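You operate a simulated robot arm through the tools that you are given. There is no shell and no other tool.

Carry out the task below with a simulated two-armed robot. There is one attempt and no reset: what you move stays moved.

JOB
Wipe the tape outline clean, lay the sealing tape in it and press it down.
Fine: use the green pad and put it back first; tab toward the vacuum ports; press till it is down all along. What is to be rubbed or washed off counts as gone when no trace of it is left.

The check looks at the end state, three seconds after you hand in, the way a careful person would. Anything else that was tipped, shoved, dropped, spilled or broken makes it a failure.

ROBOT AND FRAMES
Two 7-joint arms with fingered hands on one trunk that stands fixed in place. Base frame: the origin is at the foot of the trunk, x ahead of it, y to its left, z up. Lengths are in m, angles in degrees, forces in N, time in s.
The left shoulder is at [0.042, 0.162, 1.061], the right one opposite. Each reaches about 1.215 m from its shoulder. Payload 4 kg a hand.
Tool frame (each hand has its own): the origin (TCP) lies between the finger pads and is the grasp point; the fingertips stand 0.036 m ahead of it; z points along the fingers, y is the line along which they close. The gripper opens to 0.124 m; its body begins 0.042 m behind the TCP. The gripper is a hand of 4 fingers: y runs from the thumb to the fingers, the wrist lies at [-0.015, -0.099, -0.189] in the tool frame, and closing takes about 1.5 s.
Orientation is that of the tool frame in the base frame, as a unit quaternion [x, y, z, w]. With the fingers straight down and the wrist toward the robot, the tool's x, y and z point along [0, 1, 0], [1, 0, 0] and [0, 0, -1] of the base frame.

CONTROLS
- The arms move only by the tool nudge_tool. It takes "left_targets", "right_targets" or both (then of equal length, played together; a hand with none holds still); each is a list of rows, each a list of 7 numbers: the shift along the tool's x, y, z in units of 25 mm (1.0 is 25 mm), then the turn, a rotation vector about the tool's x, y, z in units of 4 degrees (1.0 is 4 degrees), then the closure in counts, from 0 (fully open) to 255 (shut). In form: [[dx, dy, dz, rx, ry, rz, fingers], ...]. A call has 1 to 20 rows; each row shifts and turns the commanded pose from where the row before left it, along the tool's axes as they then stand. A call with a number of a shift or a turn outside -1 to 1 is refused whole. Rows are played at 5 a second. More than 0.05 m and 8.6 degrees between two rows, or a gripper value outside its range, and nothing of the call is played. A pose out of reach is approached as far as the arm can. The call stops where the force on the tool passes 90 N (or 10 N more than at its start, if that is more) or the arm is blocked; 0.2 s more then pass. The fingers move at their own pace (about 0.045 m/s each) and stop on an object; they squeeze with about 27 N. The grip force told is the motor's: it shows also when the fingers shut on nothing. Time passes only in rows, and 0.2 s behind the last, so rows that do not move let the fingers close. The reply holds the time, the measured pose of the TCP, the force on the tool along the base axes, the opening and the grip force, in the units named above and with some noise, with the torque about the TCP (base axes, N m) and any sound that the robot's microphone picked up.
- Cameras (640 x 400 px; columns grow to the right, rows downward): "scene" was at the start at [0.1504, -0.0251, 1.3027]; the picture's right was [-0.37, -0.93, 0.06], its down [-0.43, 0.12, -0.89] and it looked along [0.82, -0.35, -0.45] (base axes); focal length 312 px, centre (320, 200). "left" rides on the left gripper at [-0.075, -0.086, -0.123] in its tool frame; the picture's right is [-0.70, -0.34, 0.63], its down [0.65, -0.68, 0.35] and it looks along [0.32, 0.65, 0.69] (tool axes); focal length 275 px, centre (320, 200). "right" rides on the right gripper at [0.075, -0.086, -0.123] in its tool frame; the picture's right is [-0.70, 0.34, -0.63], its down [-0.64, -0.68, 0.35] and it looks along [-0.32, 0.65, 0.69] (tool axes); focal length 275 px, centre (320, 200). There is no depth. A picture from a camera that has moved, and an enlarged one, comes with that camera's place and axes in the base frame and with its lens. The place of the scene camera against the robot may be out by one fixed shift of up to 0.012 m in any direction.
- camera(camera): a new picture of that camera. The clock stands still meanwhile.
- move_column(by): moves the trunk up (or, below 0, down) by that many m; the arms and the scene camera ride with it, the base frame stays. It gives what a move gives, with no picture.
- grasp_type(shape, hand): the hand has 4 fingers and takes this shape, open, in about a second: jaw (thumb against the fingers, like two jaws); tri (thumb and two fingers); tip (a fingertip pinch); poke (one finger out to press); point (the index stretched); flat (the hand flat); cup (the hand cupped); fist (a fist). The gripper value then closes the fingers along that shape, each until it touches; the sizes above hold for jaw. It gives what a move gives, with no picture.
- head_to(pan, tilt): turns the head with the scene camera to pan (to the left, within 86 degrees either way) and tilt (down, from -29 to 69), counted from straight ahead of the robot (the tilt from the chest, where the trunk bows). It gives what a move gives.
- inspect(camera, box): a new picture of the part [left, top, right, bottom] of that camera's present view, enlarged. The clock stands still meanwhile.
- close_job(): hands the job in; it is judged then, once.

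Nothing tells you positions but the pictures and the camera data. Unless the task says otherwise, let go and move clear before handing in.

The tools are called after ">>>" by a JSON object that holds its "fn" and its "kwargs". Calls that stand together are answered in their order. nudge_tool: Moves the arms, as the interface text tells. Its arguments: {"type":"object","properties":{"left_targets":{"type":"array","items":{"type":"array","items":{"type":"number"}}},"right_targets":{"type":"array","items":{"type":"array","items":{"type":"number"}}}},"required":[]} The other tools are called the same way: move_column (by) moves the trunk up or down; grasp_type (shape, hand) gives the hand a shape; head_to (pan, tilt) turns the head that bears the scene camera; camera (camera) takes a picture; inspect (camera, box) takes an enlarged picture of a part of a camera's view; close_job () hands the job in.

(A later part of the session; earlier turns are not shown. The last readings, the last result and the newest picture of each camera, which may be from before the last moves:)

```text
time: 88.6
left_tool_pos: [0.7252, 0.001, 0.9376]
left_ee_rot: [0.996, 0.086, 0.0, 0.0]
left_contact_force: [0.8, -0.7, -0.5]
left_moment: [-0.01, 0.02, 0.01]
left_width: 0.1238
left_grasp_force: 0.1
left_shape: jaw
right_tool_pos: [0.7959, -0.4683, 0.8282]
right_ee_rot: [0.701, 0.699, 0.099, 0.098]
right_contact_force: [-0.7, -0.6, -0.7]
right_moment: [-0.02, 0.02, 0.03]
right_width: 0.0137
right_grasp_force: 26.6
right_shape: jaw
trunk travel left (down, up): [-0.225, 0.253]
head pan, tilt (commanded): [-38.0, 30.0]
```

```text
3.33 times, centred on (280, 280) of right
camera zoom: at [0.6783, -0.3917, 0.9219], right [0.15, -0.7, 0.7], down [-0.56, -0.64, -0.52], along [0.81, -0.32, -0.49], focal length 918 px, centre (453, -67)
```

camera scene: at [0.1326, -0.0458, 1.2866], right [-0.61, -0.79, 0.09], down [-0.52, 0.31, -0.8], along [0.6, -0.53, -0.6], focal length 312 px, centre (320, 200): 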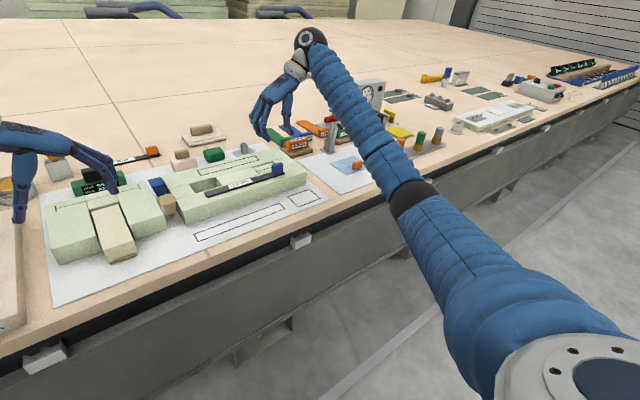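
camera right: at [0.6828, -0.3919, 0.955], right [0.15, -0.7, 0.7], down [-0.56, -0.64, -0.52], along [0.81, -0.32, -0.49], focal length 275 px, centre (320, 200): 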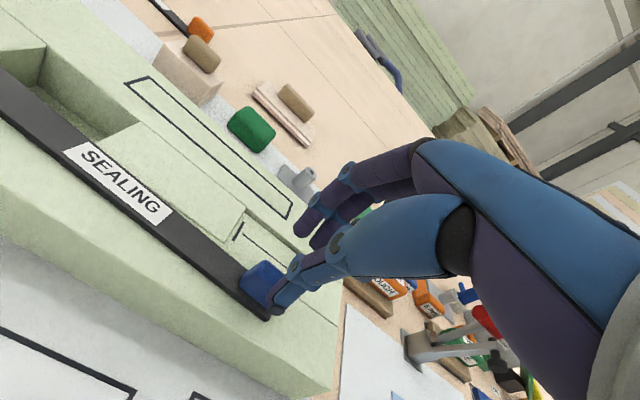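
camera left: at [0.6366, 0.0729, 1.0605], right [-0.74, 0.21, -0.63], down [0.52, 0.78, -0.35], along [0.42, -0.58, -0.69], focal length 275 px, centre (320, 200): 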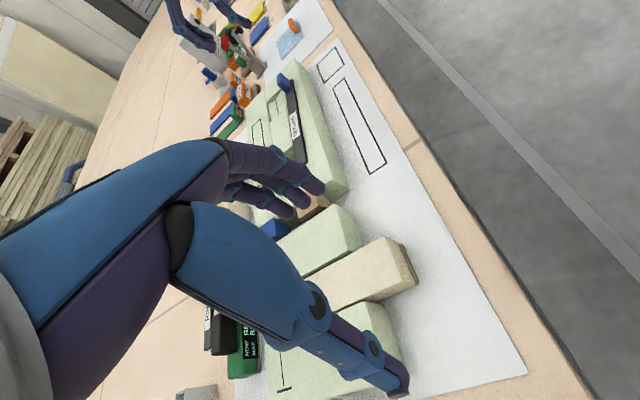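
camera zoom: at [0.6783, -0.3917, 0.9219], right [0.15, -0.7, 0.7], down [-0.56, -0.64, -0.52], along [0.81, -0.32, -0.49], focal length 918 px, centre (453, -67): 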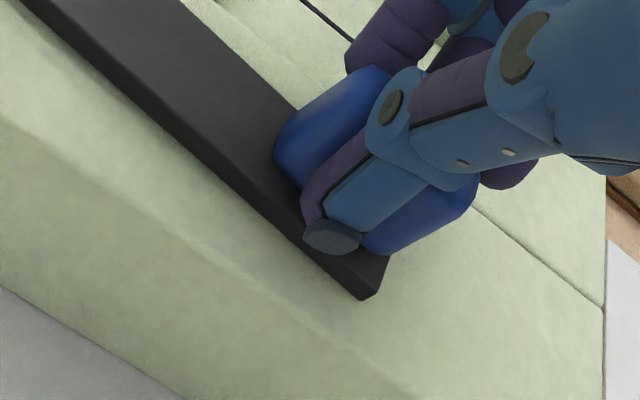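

A clean grip on the tab this time, with no reaction moments. Lifting a few cm to check it stays level.

>>> {"fn": "nudge_tool", "kwargs": {"right_targets": [[0, 0.11, -0.38, 0, 0, 0, 250], [0, 0.14, -0.48, 0, 0, 0, 250], [0, 0.14, -0.48, 0, 0, 0, 250], [0, 0, 0, 0, 0, 0, 250]]}}

>>> {"fn": "inspect", "kwargs": {"camera": "left", "box": [230, 10, 350, 160]}}

>>> {"fn": "inspect", "kwargs": {"camera": "scene", "box": [160, 110, 340, 230]}}

>>> {"fn": "camera", "kwargs": {"camera": "right"}}

```text
time: 89.6
left_tool_pos: [0.725, 0.0019, 0.9367]
left_ee_rot: [0.996, 0.087, 0.0, 0.0]
left_contact_force: [0.1, 0.2, 0.0]
left_moment: [-0.02, 0.01, 0.0]
left_width: 0.1236
left_grasp_force: 0.0
left_shape: jaw
right_tool_pos: [0.7963, -0.4682, 0.8633]
right_ee_rot: [0.701, 0.7, 0.098, 0.098]
right_contact_force: [1.1, 0.3, -0.8]
right_moment: [0.0, -0.04, -0.01]
right_width: 0.0137
right_grasp_force: 26.5
right_shape: jaw
trunk travel left (down, up): [-0.225, 0.253]
head pan, tilt (commanded): [-38.0, 30.0]
```

```text
2.67 times, centred on (290, 85) of left
camera zoom: at [0.6367, 0.0728, 1.0604], right [-0.74, 0.21, -0.63], down [0.52, 0.78, -0.35], along [0.42, -0.58, -0.69], focal length 734 px, centre (400, 507)
```

zoom: 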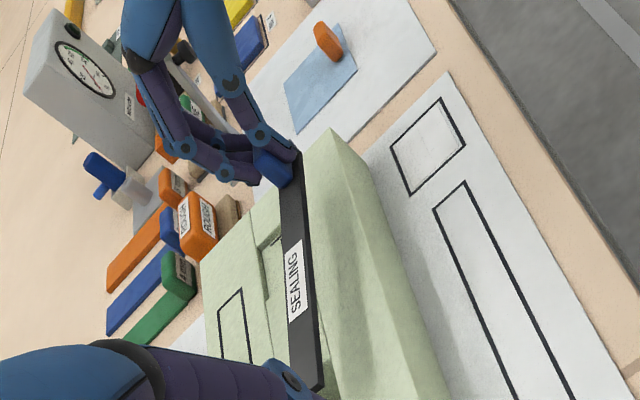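

```text
3.33 times, centred on (250, 170) of scene
camera zoom: at [0.1326, -0.0459, 1.2865], right [-0.61, -0.79, 0.09], down [-0.52, 0.31, -0.8], along [0.6, -0.53, -0.6], focal length 1039 px, centre (553, 300)
```

zoom: 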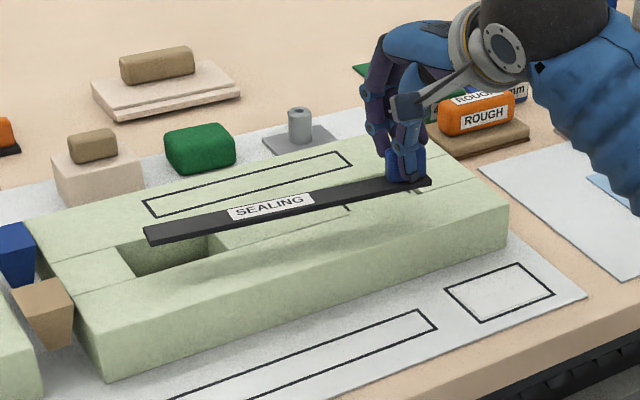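

```text
taken
camera right: at [0.6795, -0.3914, 0.9571], right [0.15, -0.7, 0.7], down [-0.56, -0.64, -0.52], along [0.81, -0.32, -0.49], focal length 275 px, centre (320, 200)
```

right: 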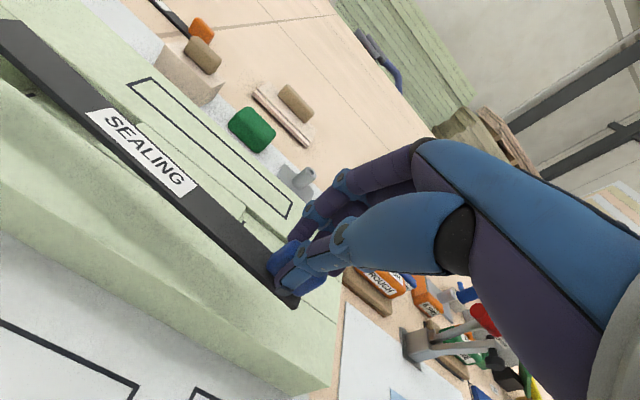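

The tape hangs level. I'll carry it forward over the outline at this height, then check alignment.

>>> {"fn": "nudge_tool", "kwargs": {"right_targets": [[0.47, -0.755, -0.216, 0, 0, 0, 250], [0.47, -0.755, -0.216, 0, 0, 0, 250], [0.47, -0.755, -0.216, 0, 0, 0, 250], [0.47, -0.755, -0.216, 0, 0, 0, 250], [0, 0, 0, 0, 0, 0, 250]]}}

>>> {"fn": "camera", "kwargs": {"camera": "right"}}

>>> {"fn": "camera", "kwargs": {"camera": "left"}}

>>> {"fn": "inspect", "kwargs": {"camera": "scene", "box": [160, 130, 340, 250]}}

```text
time: 90.8
left_tool_pos: [0.726, 0.0021, 0.9374]
left_ee_rot: [0.996, 0.088, 0.0, -0.001]
left_contact_force: [-0.2, 1.0, 0.8]
left_moment: [0.01, 0.02, -0.02]
left_width: 0.1238
left_grasp_force: 0.1
left_shape: jaw
right_tool_pos: [0.718, -0.4175, 0.8619]
right_ee_rot: [0.701, 0.7, 0.099, 0.098]
right_contact_force: [-0.8, 0.6, -0.7]
right_moment: [-0.05, -0.01, -0.04]
right_width: 0.0135
right_grasp_force: 26.6
right_shape: jaw
trunk travel left (down, up): [-0.225, 0.253]
head pan, tilt (commanded): [-38.0, 30.0]
```

```text
taken
camera right: at [0.6004, -0.3425, 0.9567], right [0.15, -0.7, 0.7], down [-0.56, -0.64, -0.52], along [0.81, -0.32, -0.49], focal length 275 px, centre (320, 200)
```

right: 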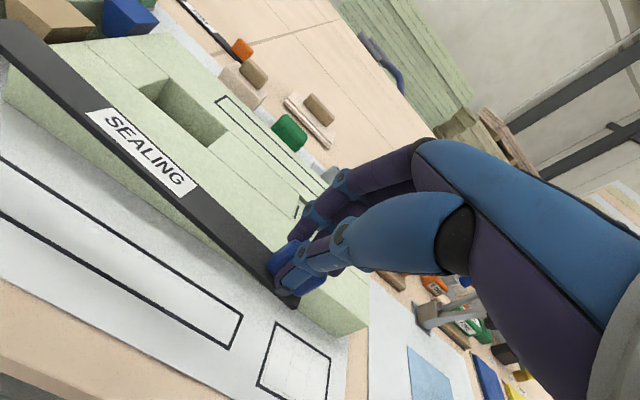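

```text
taken
camera left: at [0.6367, 0.0728, 1.0604], right [-0.74, 0.21, -0.63], down [0.52, 0.78, -0.35], along [0.42, -0.58, -0.69], focal length 275 px, centre (320, 200)
```

left: 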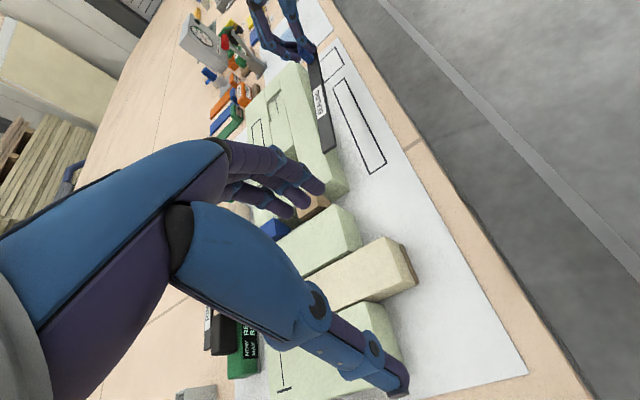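

```text
3.33 times, centred on (250, 190) of scene
camera zoom: at [0.1327, -0.0458, 1.2865], right [-0.61, -0.79, 0.09], down [-0.52, 0.31, -0.8], along [0.6, -0.53, -0.6], focal length 1039 px, centre (553, 233)
```

zoom: 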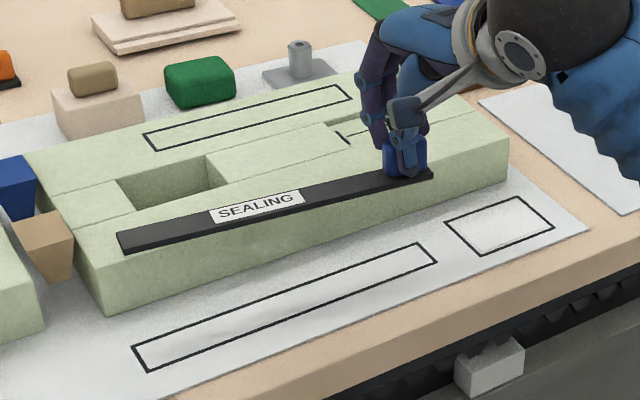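

>>> {"fn": "inspect", "kwargs": {"camera": "left", "box": [290, 30, 400, 190]}}

>>> {"fn": "inspect", "kwargs": {"camera": "right", "box": [0, 0, 310, 360]}}

```text
2.50 times, centred on (345, 110) of left
camera zoom: at [0.6367, 0.0728, 1.0604], right [-0.74, 0.21, -0.63], down [0.52, 0.78, -0.35], along [0.42, -0.58, -0.69], focal length 688 px, centre (258, 425)
```

zoom: 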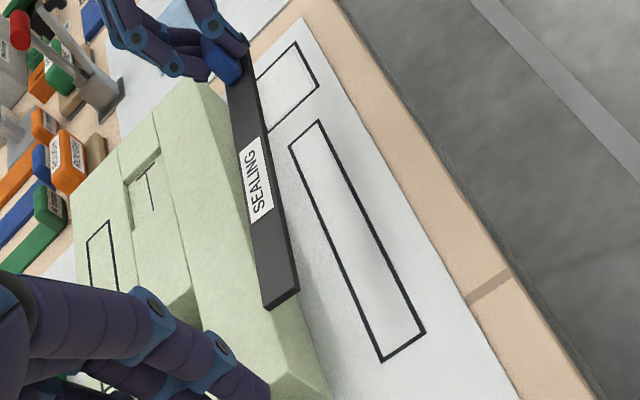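

```text
1.11 times, centred on (155, 180) of right
camera zoom: at [0.6004, -0.3425, 0.9567], right [0.15, -0.7, 0.7], down [-0.56, -0.64, -0.52], along [0.81, -0.32, -0.49], focal length 306 px, centre (503, 222)
```

zoom: 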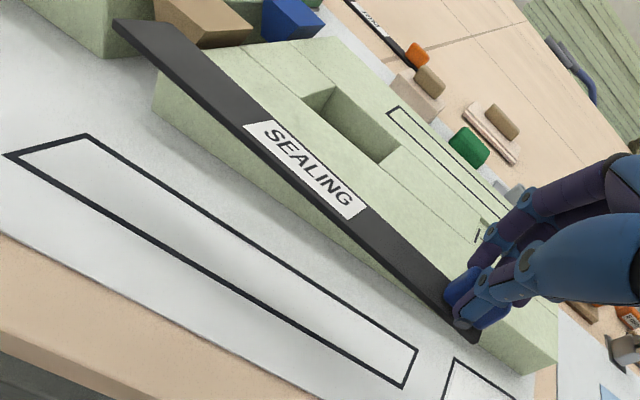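

The tape is yawed about 5° relative to the outline. I'll correct the yaw and lower part-way, then check clearance and alignment again.

>>> {"fn": "nudge_tool", "kwargs": {"right_targets": [[0, 0, 0, 0, 0.17, -0.6, 250], [0, 0, 0, 0, 0.17, -0.6, 250], [0, -0.2, 0.7, 0, 0, 0, 250], [0, -0.2, 0.7, 0, 0, 0, 250], [0, -0.15, 0.52, 0, 0, 0, 250], [0, 0, 0, 0, 0, 0, 250]]}}

>>> {"fn": "inspect", "kwargs": {"camera": "left", "box": [270, 20, 400, 190]}}

>>> {"fn": "camera", "kwargs": {"camera": "right"}}

>>> {"fn": "inspect", "kwargs": {"camera": "scene", "box": [160, 130, 340, 250]}}

```text
time: 92.2
left_tool_pos: [0.7251, 0.0011, 0.9378]
left_ee_rot: [0.996, 0.087, 0.001, 0.0]
left_contact_force: [-0.2, -0.2, -0.2]
left_moment: [-0.01, 0.01, -0.01]
left_width: 0.1236
left_grasp_force: 0.1
left_shape: jaw
right_tool_pos: [0.7166, -0.4197, 0.8115]
right_ee_rot: [0.669, 0.73, 0.103, 0.094]
right_contact_force: [-0.7, 0.0, -0.9]
right_moment: [-0.03, 0.03, 0.01]
right_width: 0.0135
right_grasp_force: 26.8
right_shape: jaw
trunk travel left (down, up): [-0.225, 0.253]
head pan, tilt (commanded): [-38.0, 30.0]
```

```text
2.35 times, centred on (335, 105) of left
camera zoom: at [0.6365, 0.0729, 1.0606], right [-0.74, 0.21, -0.63], down [0.52, 0.78, -0.35], along [0.42, -0.58, -0.69], focal length 648 px, centre (285, 424)
```

zoom: 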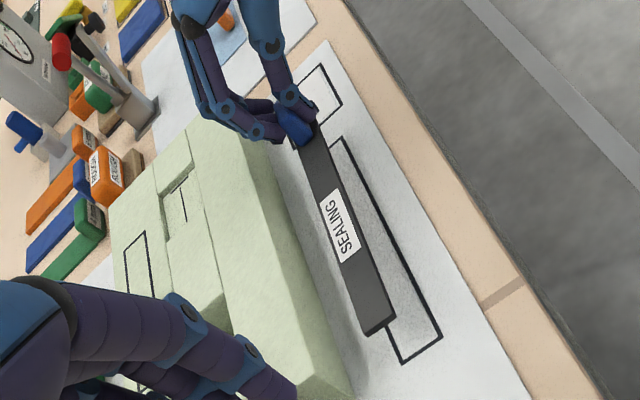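

```text
taken
camera right: at [0.5936, -0.3546, 0.9055], right [0.21, -0.68, 0.7], down [-0.5, -0.69, -0.52], along [0.84, -0.24, -0.49], focal length 275 px, centre (320, 200)
```

right: 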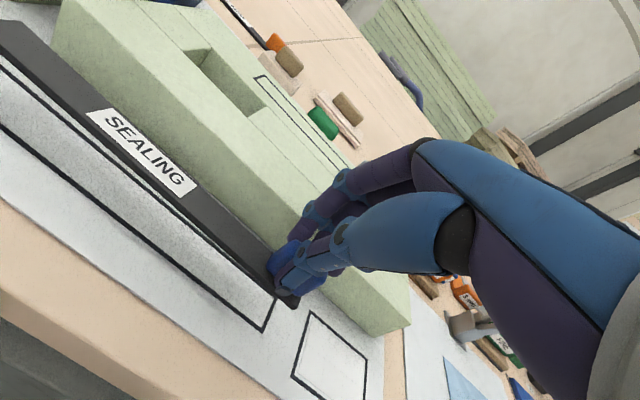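

```text
3.33 times, centred on (250, 190) of scene
camera zoom: at [0.1325, -0.0458, 1.2866], right [-0.61, -0.79, 0.09], down [-0.52, 0.31, -0.8], along [0.6, -0.53, -0.6], focal length 1039 px, centre (553, 233)
```

zoom: 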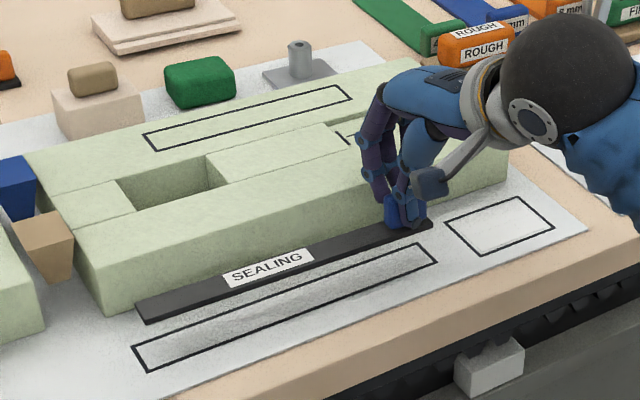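

>>> {"fn": "nudge_tool", "kwargs": {"right_targets": [[0, 0, 0, 0, 0.186, -0.65, 250], [0, -0.13, 0.45, 0, 0, 0, 250], [0, -0.13, 0.45, 0, 0, 0, 250], [0, -0.1, 0.36, 0, 0, 0, 250], [0, 0, 0, 0, 0, 0, 250]]}}

>>> {"fn": "inspect", "kwargs": {"camera": "left", "box": [280, 30, 390, 190]}}

>>> {"fn": "camera", "kwargs": {"camera": "right"}}

>>> {"fn": "inspect", "kwargs": {"camera": "scene", "box": [180, 180, 320, 250]}}

```text
time: 93.4
left_tool_pos: [0.725, 0.0023, 0.9364]
left_ee_rot: [0.996, 0.087, 0.0, 0.0]
left_contact_force: [0.0, 0.2, 0.5]
left_moment: [0.0, 0.01, -0.01]
left_width: 0.1237
left_grasp_force: 0.0
left_shape: jaw
right_tool_pos: [0.7168, -0.4215, 0.7792]
right_ee_rot: [0.652, 0.745, 0.105, 0.092]
right_contact_force: [-0.3, 0.2, -0.9]
right_moment: [0.0, -0.05, -0.01]
right_width: 0.0135
right_grasp_force: 26.8
right_shape: jaw
trunk travel left (down, up): [-0.225, 0.253]
head pan, tilt (commanded): [-38.0, 30.0]
```

```text
2.50 times, centred on (335, 110) of left
camera zoom: at [0.6365, 0.0729, 1.0606], right [-0.74, 0.21, -0.63], down [0.52, 0.78, -0.35], along [0.42, -0.58, -0.69], focal length 688 px, centre (282, 425)
```

zoom: 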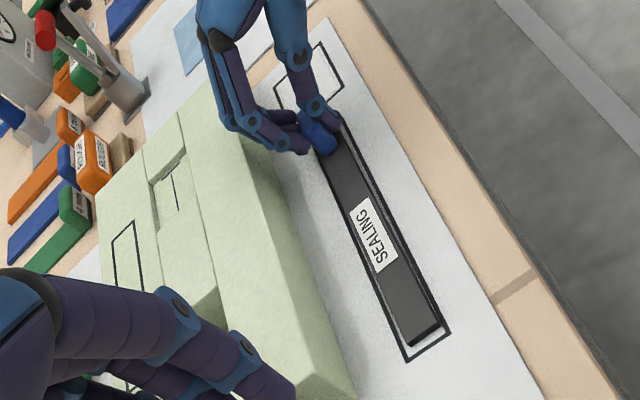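

```text
taken
camera right: at [0.5906, -0.3608, 0.8731], right [0.24, -0.67, 0.7], down [-0.47, -0.71, -0.52], along [0.85, -0.2, -0.49], focal length 275 px, centre (320, 200)
```

right: 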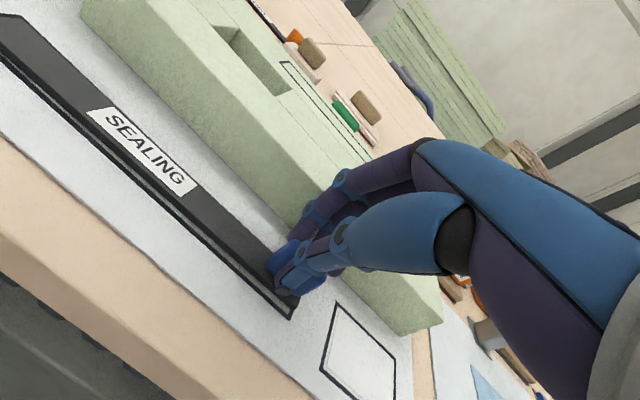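

```text
4.57 times, centred on (250, 215) of scene
camera zoom: at [0.1324, -0.0458, 1.2866], right [-0.61, -0.79, 0.09], down [-0.52, 0.31, -0.8], along [0.6, -0.53, -0.6], focal length 1425 px, centre (640, 131)
```

zoom: 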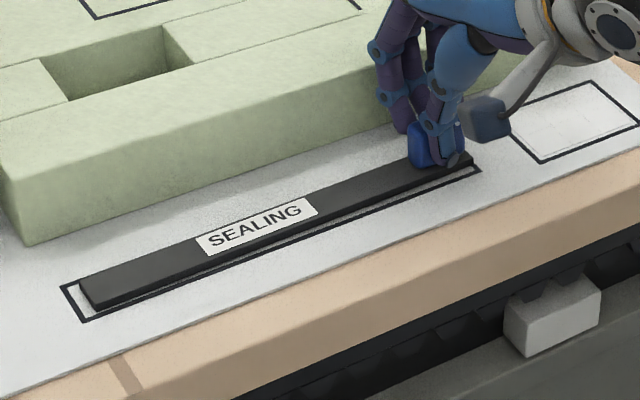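

>>> {"fn": "inspect", "kwargs": {"camera": "left", "box": [305, 70, 365, 180]}}

>>> {"fn": "inspect", "kwargs": {"camera": "right", "box": [200, 200, 340, 330]}}

>>> {"fn": "inspect", "kwargs": {"camera": "right", "box": [0, 0, 140, 130]}}

>>> {"fn": "inspect", "kwargs": {"camera": "scene", "box": [185, 205, 295, 260]}}

```text
3.64 times, centred on (335, 125) of left
camera zoom: at [0.6365, 0.0729, 1.0606], right [-0.74, 0.21, -0.63], down [0.52, 0.78, -0.35], along [0.42, -0.58, -0.69], focal length 1001 px, centre (266, 473)
```

zoom: 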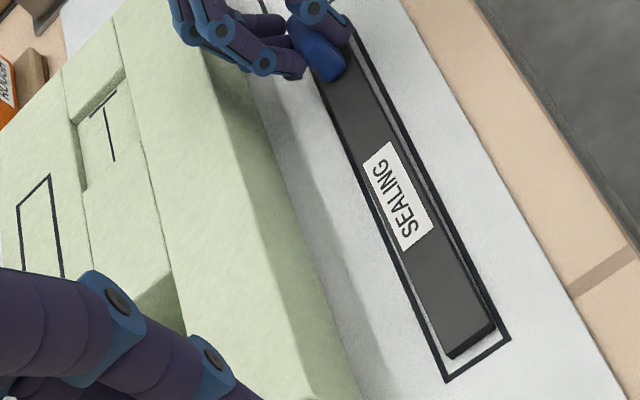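

```text
3.08 times, centred on (270, 265) of right
camera zoom: at [0.5906, -0.3608, 0.8731], right [0.24, -0.67, 0.7], down [-0.47, -0.71, -0.52], along [0.85, -0.2, -0.49], focal length 847 px, centre (474, 0)
```

zoom: 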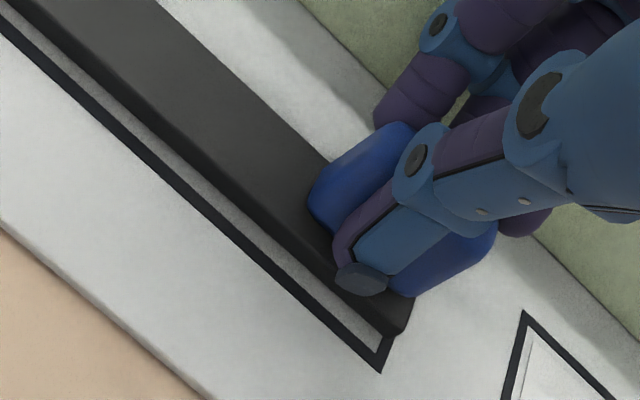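

```text
3.08 times, centred on (70, 65) of right
camera zoom: at [0.5906, -0.3608, 0.8731], right [0.24, -0.67, 0.7], down [-0.47, -0.71, -0.52], along [0.85, -0.2, -0.49], focal length 847 px, centre (1089, 615)
```

zoom: 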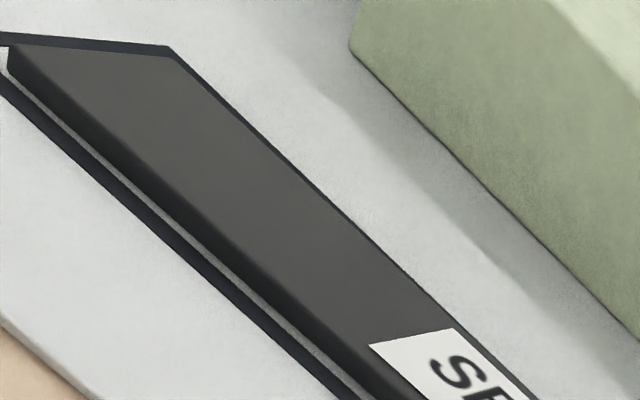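

```text
5.82 times, centred on (240, 232) of scene
camera zoom: at [0.1324, -0.0458, 1.2866], right [-0.61, -0.79, 0.09], down [-0.52, 0.31, -0.8], along [0.6, -0.53, -0.6], focal length 1814 px, centre (786, 11)
```

zoom: 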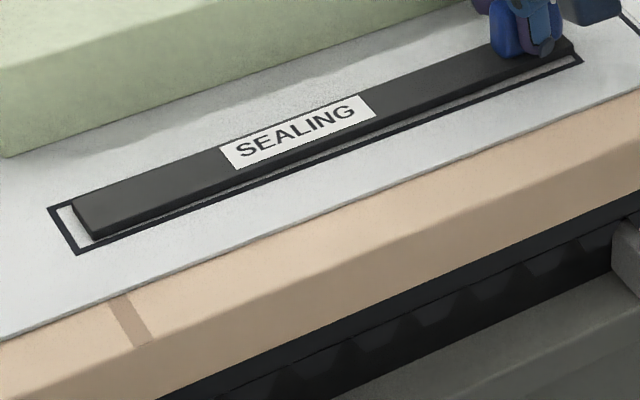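

The tape is now nearly parallel to the outline. I'll lower in small steps so parallax shrinks, then fine-tune.

>>> {"fn": "nudge_tool", "kwargs": {"right_targets": [[0, -0.044, 0.154, 0, 0, 0, 250], [0, -0.044, 0.154, 0, 0, 0, 250], [0, 0, 0, 0, 0, 0, 250]]}}

>>> {"fn": "inspect", "kwargs": {"camera": "left", "box": [305, 70, 365, 180]}}

>>> {"fn": "inspect", "kwargs": {"camera": "right", "box": [200, 200, 340, 330]}}

>>> {"fn": "inspect", "kwargs": {"camera": "scene", "box": [185, 205, 295, 260]}}

```text
time: 94.2
left_tool_pos: [0.7246, 0.0012, 0.939]
left_ee_rot: [0.996, 0.088, 0.001, 0.0]
left_contact_force: [0.4, -0.1, -0.3]
left_moment: [-0.01, -0.04, 0.02]
left_width: 0.1236
left_grasp_force: 0.1
left_shape: jaw
right_tool_pos: [0.7173, -0.4202, 0.7748]
right_ee_rot: [0.651, 0.745, 0.106, 0.094]
right_contact_force: [-3.9, -3.2, 28.6]
right_moment: [-0.04, -0.3, -0.02]
right_width: 0.0133
right_grasp_force: 27.1
right_shape: jaw
trunk travel left (down, up): [-0.225, 0.253]
head pan, tilt (commanded): [-38.0, 30.0]
```

```text
3.64 times, centred on (335, 125) of left
camera zoom: at [0.6347, 0.0735, 1.0623], right [-0.74, 0.21, -0.64], down [0.52, 0.78, -0.35], along [0.42, -0.59, -0.69], focal length 1001 px, centre (266, 473)
```

zoom: 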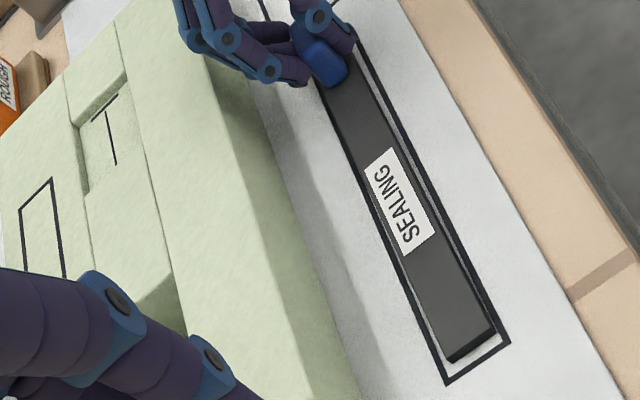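

```text
3.08 times, centred on (270, 265) of right
camera zoom: at [0.5895, -0.3603, 0.8691], right [0.24, -0.67, 0.7], down [-0.47, -0.71, -0.52], along [0.85, -0.2, -0.48], focal length 847 px, centre (474, 0)
```

zoom: 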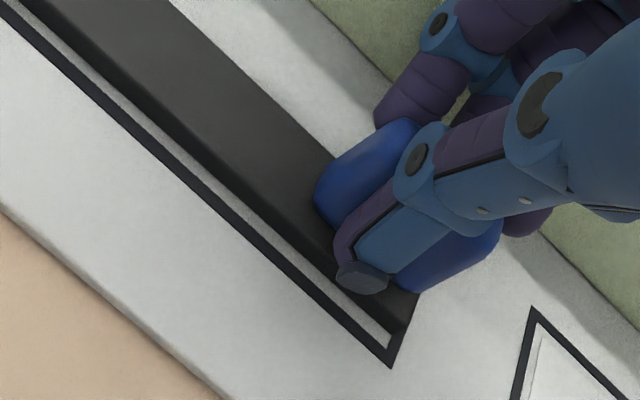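

```text
5.82 times, centred on (240, 232) of scene
camera zoom: at [0.1301, -0.0449, 1.2873], right [-0.61, -0.79, 0.09], down [-0.52, 0.31, -0.8], along [0.6, -0.53, -0.6], focal length 1814 px, centre (786, 11)
```

zoom: 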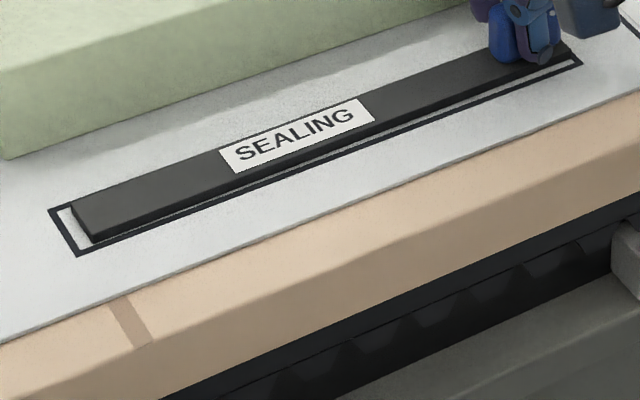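

The tape is already touching the sheet (29 N at the tab), so it was only about 2 mm up. I'll ease off to light contact and zoom in to judge the fit.

>>> {"fn": "nudge_tool", "kwargs": {"right_targets": [[0, 0.066, -0.23, 0, 0, 0, 250], [0, 0, 0, 0, 0, 0, 250]]}}

>>> {"fn": "inspect", "kwargs": {"camera": "left", "box": [330, 120, 370, 170]}}

>>> {"fn": "inspect", "kwargs": {"camera": "left", "box": [310, 70, 350, 120]}}

>>> {"fn": "inspect", "kwargs": {"camera": "scene", "box": [188, 225, 228, 255]}}

>>> {"fn": "inspect", "kwargs": {"camera": "scene", "box": [260, 200, 300, 230]}}

>>> {"fn": "inspect", "kwargs": {"camera": "right", "box": [230, 240, 310, 330]}}

```text
time: 94.8
left_tool_pos: [0.7252, 0.0009, 0.9374]
left_ee_rot: [0.996, 0.087, 0.0, 0.0]
left_contact_force: [-0.2, 0.1, -0.4]
left_moment: [0.05, 0.01, -0.01]
left_width: 0.1237
left_grasp_force: 0.0
left_shape: jaw
right_tool_pos: [0.7157, -0.4199, 0.7764]
right_ee_rot: [0.652, 0.746, 0.104, 0.09]
right_contact_force: [-0.2, -1.3, 9.5]
right_moment: [0.0, -0.2, -0.01]
right_width: 0.0134
right_grasp_force: 27.0
right_shape: jaw
trunk travel left (down, up): [-0.225, 0.253]
head pan, tilt (commanded): [-38.0, 30.0]
```

```text
8.00 times, centred on (350, 145) of left
camera zoom: at [0.6363, 0.0731, 1.0605], right [-0.74, 0.21, -0.63], down [0.52, 0.78, -0.35], along [0.42, -0.58, -0.69], focal length 2202 px, centre (80, 640)
```

zoom: 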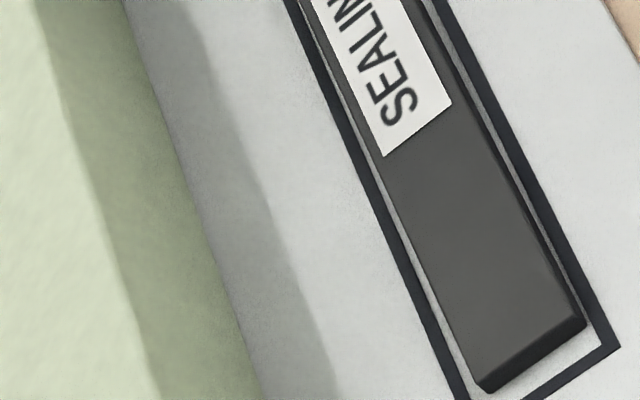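

```text
8.00 times, centred on (330, 95) of left
camera zoom: at [0.6363, 0.0731, 1.0605], right [-0.74, 0.21, -0.63], down [0.52, 0.78, -0.35], along [0.42, -0.58, -0.69], focal length 2202 px, centre (240, 1040)
```

zoom: 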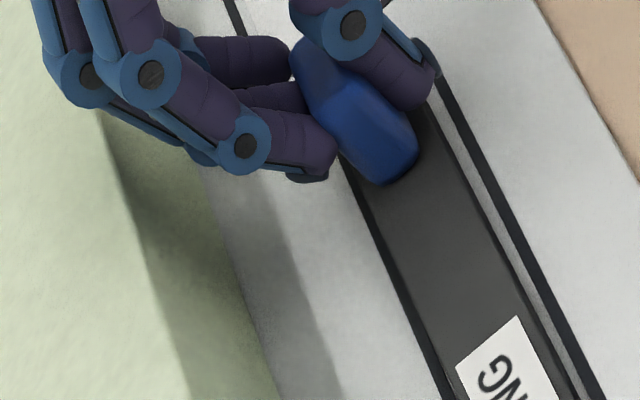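

```text
13.33 times, centred on (208, 240) of scene
camera zoom: at [0.1321, -0.0456, 1.2864], right [-0.61, -0.79, 0.09], down [-0.52, 0.31, -0.8], along [0.6, -0.53, -0.6], focal length 4157 px, centre (1813, -333)
```

zoom: 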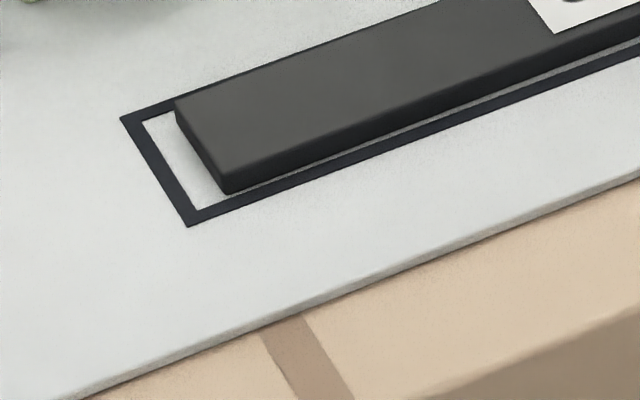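

```text
13.33 times, centred on (280, 215) of scene
camera zoom: at [0.1321, -0.0456, 1.2864], right [-0.61, -0.79, 0.09], down [-0.52, 0.31, -0.8], along [0.6, -0.53, -0.6], focal length 4157 px, centre (853, 0)
```

zoom: 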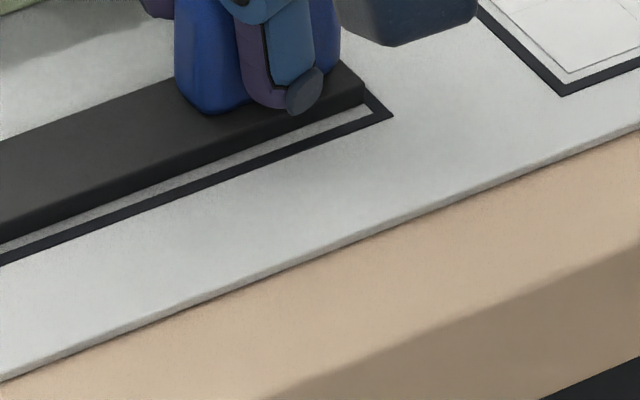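

```text
4.44 times, centred on (270, 285) of right
camera zoom: at [0.5903, -0.3604, 0.871], right [0.24, -0.67, 0.7], down [-0.47, -0.71, -0.52], along [0.85, -0.2, -0.49], focal length 1224 px, centre (542, -178)
```

zoom: 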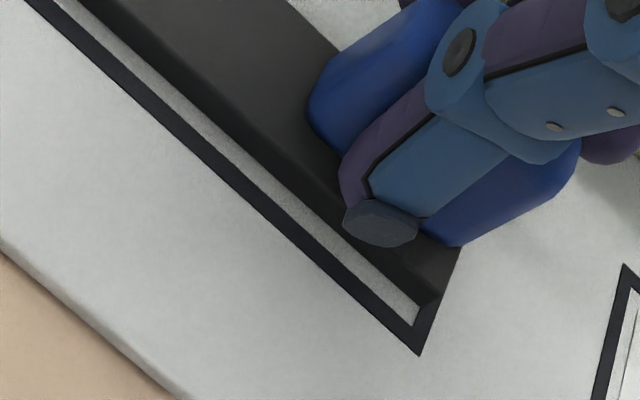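

Very close: the right end is slightly over the end line and about 2 mm toward the foam. I'll lift 3 mm, correct by +2.7 mm in y, −1.5 mm in x and 0.5° of yaw, and set it down again.

>>> {"fn": "nudge_tool", "kwargs": {"right_targets": [[0, 0.033, -0.115, 0, 0, 0, 250], [0.115, -0.043, -0.013, 0, -0.0345, 0.12, 250], [0, 0, 0, 0, 0, 0, 250], [0, -0.033, 0.115, 0, 0, 0, 250], [0, 0, 0, 0, 0, 0, 250]]}}

>>> {"fn": "inspect", "kwargs": {"camera": "left", "box": [330, 120, 370, 170]}}

>>> {"fn": "inspect", "kwargs": {"camera": "scene", "box": [188, 225, 228, 255]}}

>>> {"fn": "inspect", "kwargs": {"camera": "scene", "box": [260, 200, 300, 230]}}

>>> {"fn": "inspect", "kwargs": {"camera": "right", "box": [230, 240, 310, 330]}}

```text
time: 96.0
left_tool_pos: [0.7237, 0.0013, 0.9371]
left_ee_rot: [0.996, 0.087, 0.0, 0.0]
left_contact_force: [0.2, 0.8, 0.1]
left_moment: [-0.04, 0.02, -0.02]
left_width: 0.1236
left_grasp_force: 0.1
left_shape: jaw
right_tool_pos: [0.7161, -0.4159, 0.7768]
right_ee_rot: [0.655, 0.743, 0.105, 0.093]
right_contact_force: [0.7, -0.6, -0.2]
right_moment: [0.01, -0.01, 0.03]
right_width: 0.0134
right_grasp_force: 26.3
right_shape: jaw
trunk travel left (down, up): [-0.225, 0.253]
head pan, tilt (commanded): [-38.0, 30.0]
```

```text
8.00 times, centred on (350, 145) of left
camera zoom: at [0.6365, 0.0729, 1.0605], right [-0.74, 0.21, -0.63], down [0.52, 0.78, -0.35], along [0.42, -0.58, -0.69], focal length 2202 px, centre (80, 640)
```

zoom: 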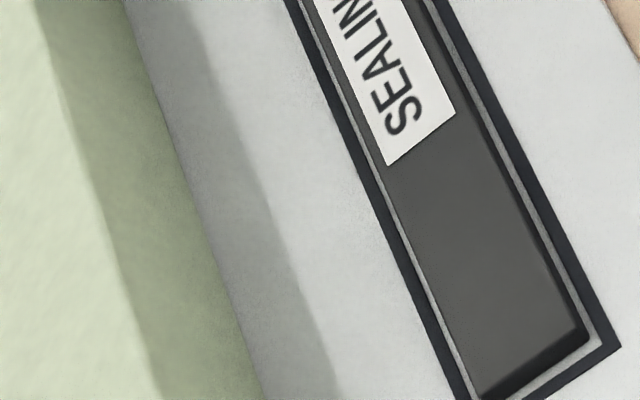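

```text
13.33 times, centred on (208, 240) of scene
camera zoom: at [0.1325, -0.0458, 1.2866], right [-0.61, -0.79, 0.09], down [-0.52, 0.31, -0.8], along [0.6, -0.53, -0.6], focal length 4157 px, centre (1813, -333)
```

zoom: 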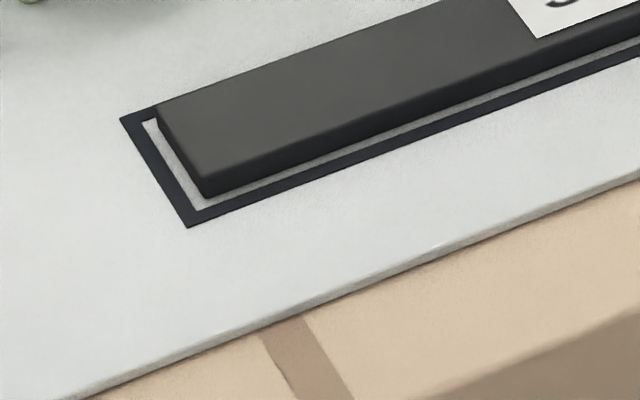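

```text
13.33 times, centred on (280, 215) of scene
camera zoom: at [0.1325, -0.0458, 1.2866], right [-0.61, -0.79, 0.09], down [-0.52, 0.31, -0.8], along [0.6, -0.53, -0.6], focal length 4157 px, centre (853, 0)
```

zoom: 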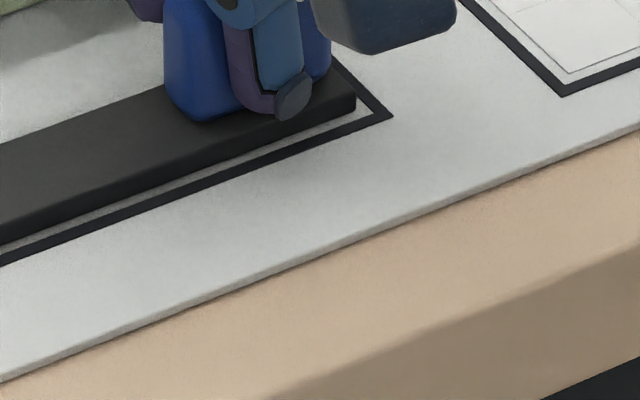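

```text
4.44 times, centred on (270, 285) of right
camera zoom: at [0.5896, -0.3562, 0.8717], right [0.24, -0.67, 0.7], down [-0.48, -0.71, -0.52], along [0.85, -0.21, -0.49], focal length 1224 px, centre (542, -178)
```

zoom: 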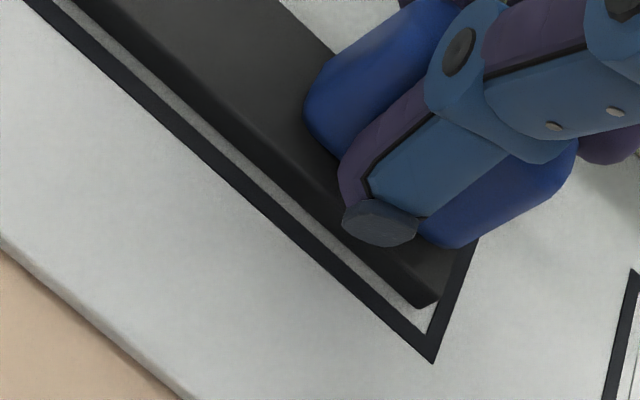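

The tape now sits inside the outline with small even gaps. I'll lower the last millimetre, press at the tab, and check before releasing.

>>> {"fn": "nudge_tool", "kwargs": {"right_targets": [[0, -0.02, 0.07, 0, 0, 0, 250], [0, -0.02, 0.07, 0, 0, 0, 250], [0, -0.02, 0.07, 0, 0, 0, 250], [0, 0, 0, 0, 0, 0, 250], [0, 0, 0, 0, 0, 0, 250]]}}

>>> {"fn": "inspect", "kwargs": {"camera": "scene", "box": [185, 205, 295, 260]}}

>>> {"fn": "inspect", "kwargs": {"camera": "left", "box": [300, 60, 370, 180]}}

```text
time: 97.2
left_tool_pos: [0.7233, 0.0027, 0.9384]
left_ee_rot: [0.996, 0.088, 0.002, 0.001]
left_contact_force: [0.3, -0.4, -0.2]
left_moment: [0.0, -0.01, 0.03]
left_width: 0.1238
left_grasp_force: 0.0
left_shape: jaw
right_tool_pos: [0.7155, -0.4165, 0.7744]
right_ee_rot: [0.655, 0.742, 0.105, 0.095]
right_contact_force: [-2.0, -2.6, 29.2]
right_moment: [-0.02, -0.36, 0.02]
right_width: 0.0132
right_grasp_force: 27.0
right_shape: jaw
trunk travel left (down, up): [-0.225, 0.253]
head pan, tilt (commanded): [-38.0, 30.0]
```

```text
5.82 times, centred on (240, 232) of scene
camera zoom: at [0.1304, -0.0449, 1.2871], right [-0.61, -0.79, 0.09], down [-0.52, 0.31, -0.8], along [0.6, -0.53, -0.6], focal length 1814 px, centre (786, 11)
```

zoom: 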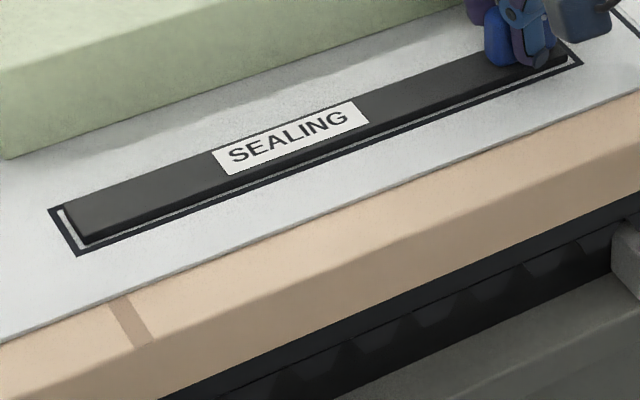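

```text
3.33 times, centred on (335, 120) of left
camera zoom: at [0.6349, 0.0735, 1.062], right [-0.74, 0.21, -0.64], down [0.52, 0.78, -0.35], along [0.42, -0.59, -0.69], focal length 918 px, centre (270, 467)
```

zoom: 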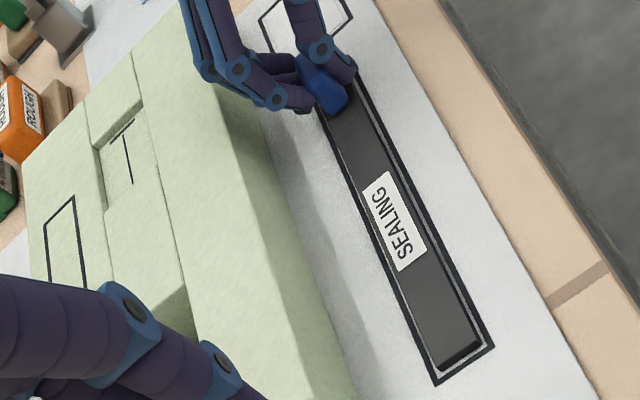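

Well seated. I'll relieve the pressure, open the fingers slightly and rise clear of the tab.

>>> {"fn": "nudge_tool", "kwargs": {"right_targets": [[0, 0.03, -0.1, 0, 0, 0, 250], [0, 0, 0, 0, 0, 0, 240], [0, 0, 0, 0, 0, 0, 220], [0, 0, 0, 0, 0, 0, 203], [0, 0, 0, 0, 0, 0, 200], [0, 0, 0, 0, 0, 0, 200]]}}

>>> {"fn": "inspect", "kwargs": {"camera": "left", "box": [290, 50, 360, 170]}}

>>> {"fn": "inspect", "kwargs": {"camera": "right", "box": [230, 200, 350, 330]}}

>>> {"fn": "inspect", "kwargs": {"camera": "scene", "box": [185, 190, 305, 260]}}

```text
time: 98.6
left_tool_pos: [0.7244, 0.0014, 0.9369]
left_ee_rot: [0.996, 0.087, 0.0, 0.0]
left_contact_force: [-0.2, -0.4, 0.9]
left_moment: [0.0, -0.03, 0.02]
left_width: 0.1236
left_grasp_force: 0.0
left_shape: jaw
right_tool_pos: [0.7152, -0.417, 0.7749]
right_ee_rot: [0.655, 0.743, 0.103, 0.092]
right_contact_force: [-0.6, 0.0, -0.3]
right_moment: [-0.04, -0.03, 0.01]
right_width: 0.0266
right_grasp_force: 0.1
right_shape: jaw
trunk travel left (down, up): [-0.225, 0.253]
head pan, tilt (commanded): [-38.0, 30.0]
```

```text
3.33 times, centred on (325, 110) of left
camera zoom: at [0.6365, 0.073, 1.0605], right [-0.74, 0.21, -0.63], down [0.52, 0.78, -0.35], along [0.42, -0.58, -0.69], focal length 918 px, centre (303, 500)
```

zoom: 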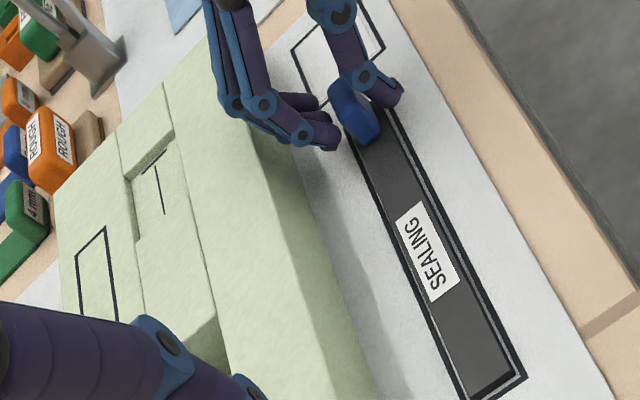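

```text
3.08 times, centred on (290, 265) of right
camera zoom: at [0.5898, -0.3562, 0.8685], right [0.24, -0.67, 0.7], down [-0.48, -0.71, -0.52], along [0.85, -0.21, -0.49], focal length 847 px, centre (412, 0)
```

zoom: 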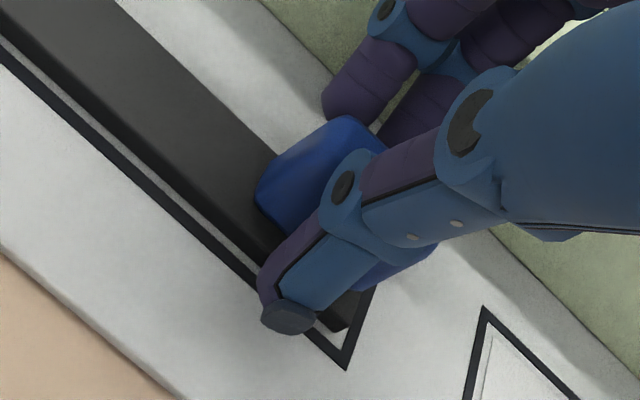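

```text
5.33 times, centred on (245, 225) of scene
camera zoom: at [0.1324, -0.0457, 1.2865], right [-0.61, -0.79, 0.09], down [-0.52, 0.31, -0.8], along [0.6, -0.53, -0.6], focal length 1663 px, centre (720, 67)
```

zoom: 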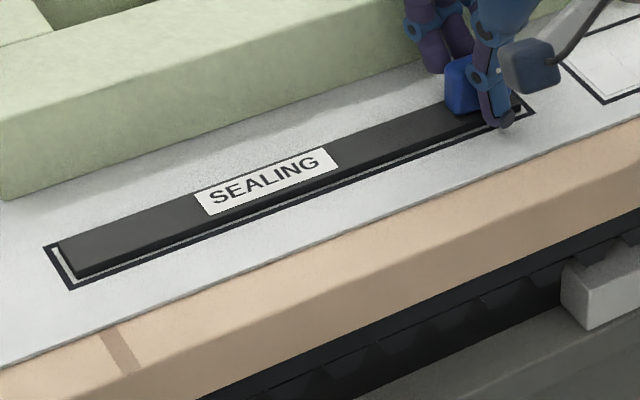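

Released cleanly. Rising vertically and checking the tape.

>>> {"fn": "nudge_tool", "kwargs": {"right_targets": [[0, 0.14, -0.48, 0, 0, 0, 200], [0, 0.264, -0.92, 0, 0, 0, 200], [0, 0.264, -0.92, 0, 0, 0, 200], [0, 0.264, -0.92, 0, 0, 0, 200], [0, 0.264, -0.92, 0, 0, 0, 200], [0, 0, 0, 0, 0, 0, 200]]}}

>>> {"fn": "camera", "kwargs": {"camera": "right"}}

>>> {"fn": "inspect", "kwargs": {"camera": "left", "box": [300, 50, 380, 180]}}

>>> {"fn": "inspect", "kwargs": {"camera": "scene", "box": [185, 190, 305, 260]}}

```text
time: 100.0
left_tool_pos: [0.7261, 0.0014, 0.9362]
left_ee_rot: [0.996, 0.087, -0.001, 0.0]
left_contact_force: [0.2, -0.5, -0.9]
left_moment: [0.02, 0.04, -0.01]
left_width: 0.1236
left_grasp_force: 0.1
left_shape: jaw
right_tool_pos: [0.7175, -0.4168, 0.8811]
right_ee_rot: [0.656, 0.742, 0.104, 0.092]
right_contact_force: [0.0, 0.7, -0.2]
right_moment: [-0.02, 0.02, -0.02]
right_width: 0.0262
right_grasp_force: 0.1
right_shape: jaw
trunk travel left (down, up): [-0.225, 0.253]
head pan, tilt (commanded): [-38.0, 30.0]
```

```text
taken
camera right: at [0.5903, -0.3568, 0.9772], right [0.24, -0.67, 0.7], down [-0.48, -0.71, -0.52], along [0.85, -0.21, -0.49], focal length 275 px, centre (320, 200)
```

right: 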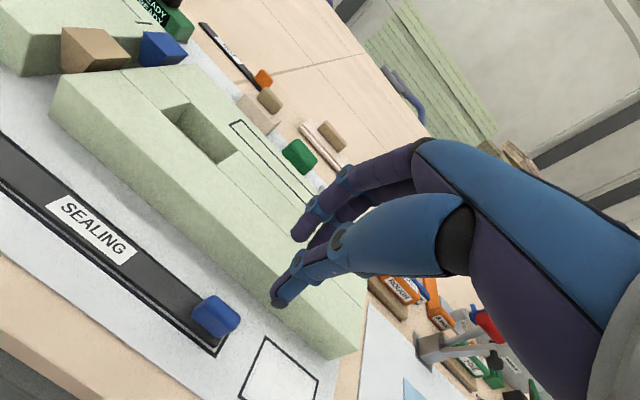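

```text
3.08 times, centred on (340, 115) of left
camera zoom: at [0.6366, 0.0728, 1.0604], right [-0.74, 0.21, -0.63], down [0.52, 0.78, -0.35], along [0.42, -0.58, -0.69], focal length 847 px, centre (258, 462)
```

zoom: 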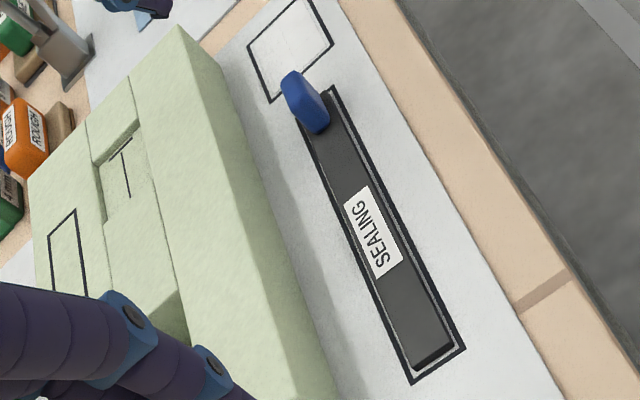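

```text
5.33 times, centred on (245, 225) of scene
camera zoom: at [0.1326, -0.0459, 1.2865], right [-0.61, -0.79, 0.09], down [-0.52, 0.31, -0.8], along [0.6, -0.53, -0.6], focal length 1663 px, centre (720, 67)
```

zoom: 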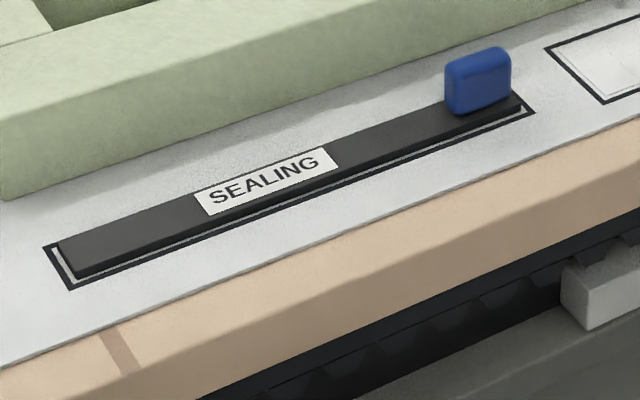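

The tape lies neatly in the outline, tab toward the ports. Now I'll shape the right hand for pressing and see how the finger sits.

>>> {"fn": "nudge_tool", "kwargs": {"right_targets": [[0, 0.26, -0.92, 0, 0, 0, 200], [0, 0, 0, 1, 0, 0, 200], [0, 0, 0, 1, 0, 0, 200], [0, 0, 0, 1, 0, 0, 200], [0, 0, 0, 1, 0, 0, 200], [0, 0, 0, 0, 0, 0.9, 200], [0, 0, 0, 0, 0, 0.9, 200], [0, 0, 0, 0, 0, 0, 200]]}}

>>> {"fn": "grasp_type", "kwargs": {"hand": "right", "shape": "poke"}}

>>> {"fn": "camera", "kwargs": {"camera": "right"}}

>>> {"fn": "inspect", "kwargs": {"camera": "left", "box": [240, 0, 380, 120]}}

>>> {"fn": "inspect", "kwargs": {"camera": "scene", "box": [200, 100, 340, 220]}}

```text
time: 101.8
left_tool_pos: [0.7233, 0.0018, 0.9377]
left_ee_rot: [0.996, 0.087, 0.0, -0.001]
left_contact_force: [-0.2, -0.5, 0.5]
left_moment: [0.0, -0.05, 0.0]
left_width: 0.1238
left_grasp_force: 0.0
left_shape: jaw
right_tool_pos: [0.7162, -0.4171, 0.9066]
right_ee_rot: [0.708, 0.706, -0.001, 0.0]
right_contact_force: [-0.6, -0.9, -0.6]
right_moment: [0.0, 0.01, -0.01]
right_width: 0.0264
right_grasp_force: 0.0
right_shape: jaw
trunk travel left (down, up): [-0.225, 0.253]
head pan, tilt (commanded): [-38.0, 30.0]
```

```text
time: 102.7
left_tool_pos: [0.7247, 0.0021, 0.9372]
left_ee_rot: [0.996, 0.086, 0.0, 0.0]
left_contact_force: [0.9, 0.5, -0.1]
left_moment: [0.0, 0.02, -0.02]
left_width: 0.1237
left_grasp_force: 0.1
left_shape: jaw
right_tool_pos: [0.7164, -0.4181, 0.9059]
right_ee_rot: [0.708, 0.706, 0.0, 0.0]
right_contact_force: [-0.6, -0.1, 0.0]
right_moment: [0.04, -0.01, -0.03]
right_width: 0.0
right_grasp_force: 0.2
right_shape: poke
trunk travel left (down, up): [-0.225, 0.253]
head pan, tilt (commanded): [-38.0, 30.0]
```

```text
taken
camera right: at [0.6297, -0.3415, 1.0292], right [0.34, -0.7, 0.63], down [-0.68, -0.64, -0.35], along [0.65, -0.32, -0.69], focal length 275 px, centre (320, 200)
```

right: 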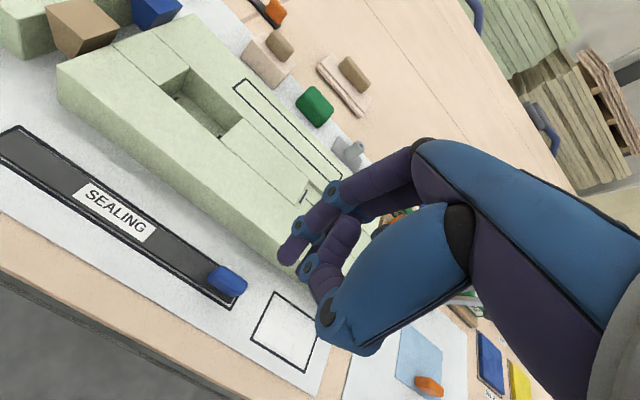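

```text
3.33 times, centred on (310, 60) of left
camera zoom: at [0.6366, 0.0729, 1.0605], right [-0.74, 0.21, -0.63], down [0.52, 0.78, -0.35], along [0.42, -0.58, -0.69], focal length 918 px, centre (353, 667)
```

zoom: 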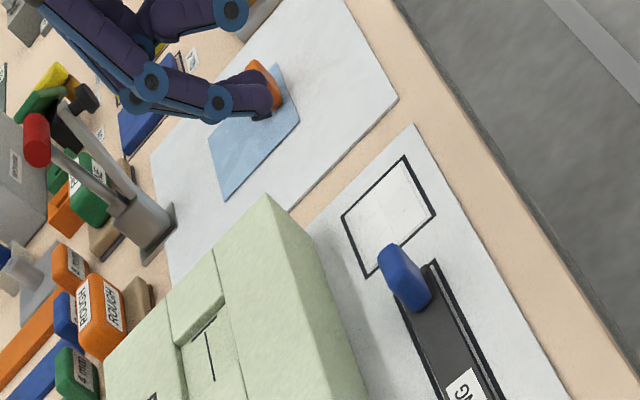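

```text
3.33 times, centred on (270, 160) of scene
camera zoom: at [0.1325, -0.0458, 1.2866], right [-0.61, -0.79, 0.09], down [-0.52, 0.31, -0.8], along [0.6, -0.53, -0.6], focal length 1039 px, centre (487, 333)
```

zoom: 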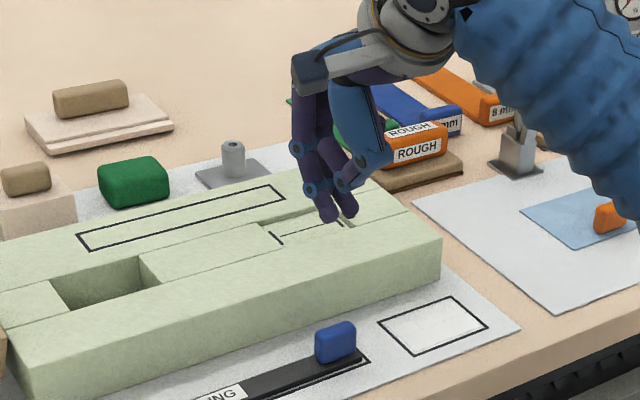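

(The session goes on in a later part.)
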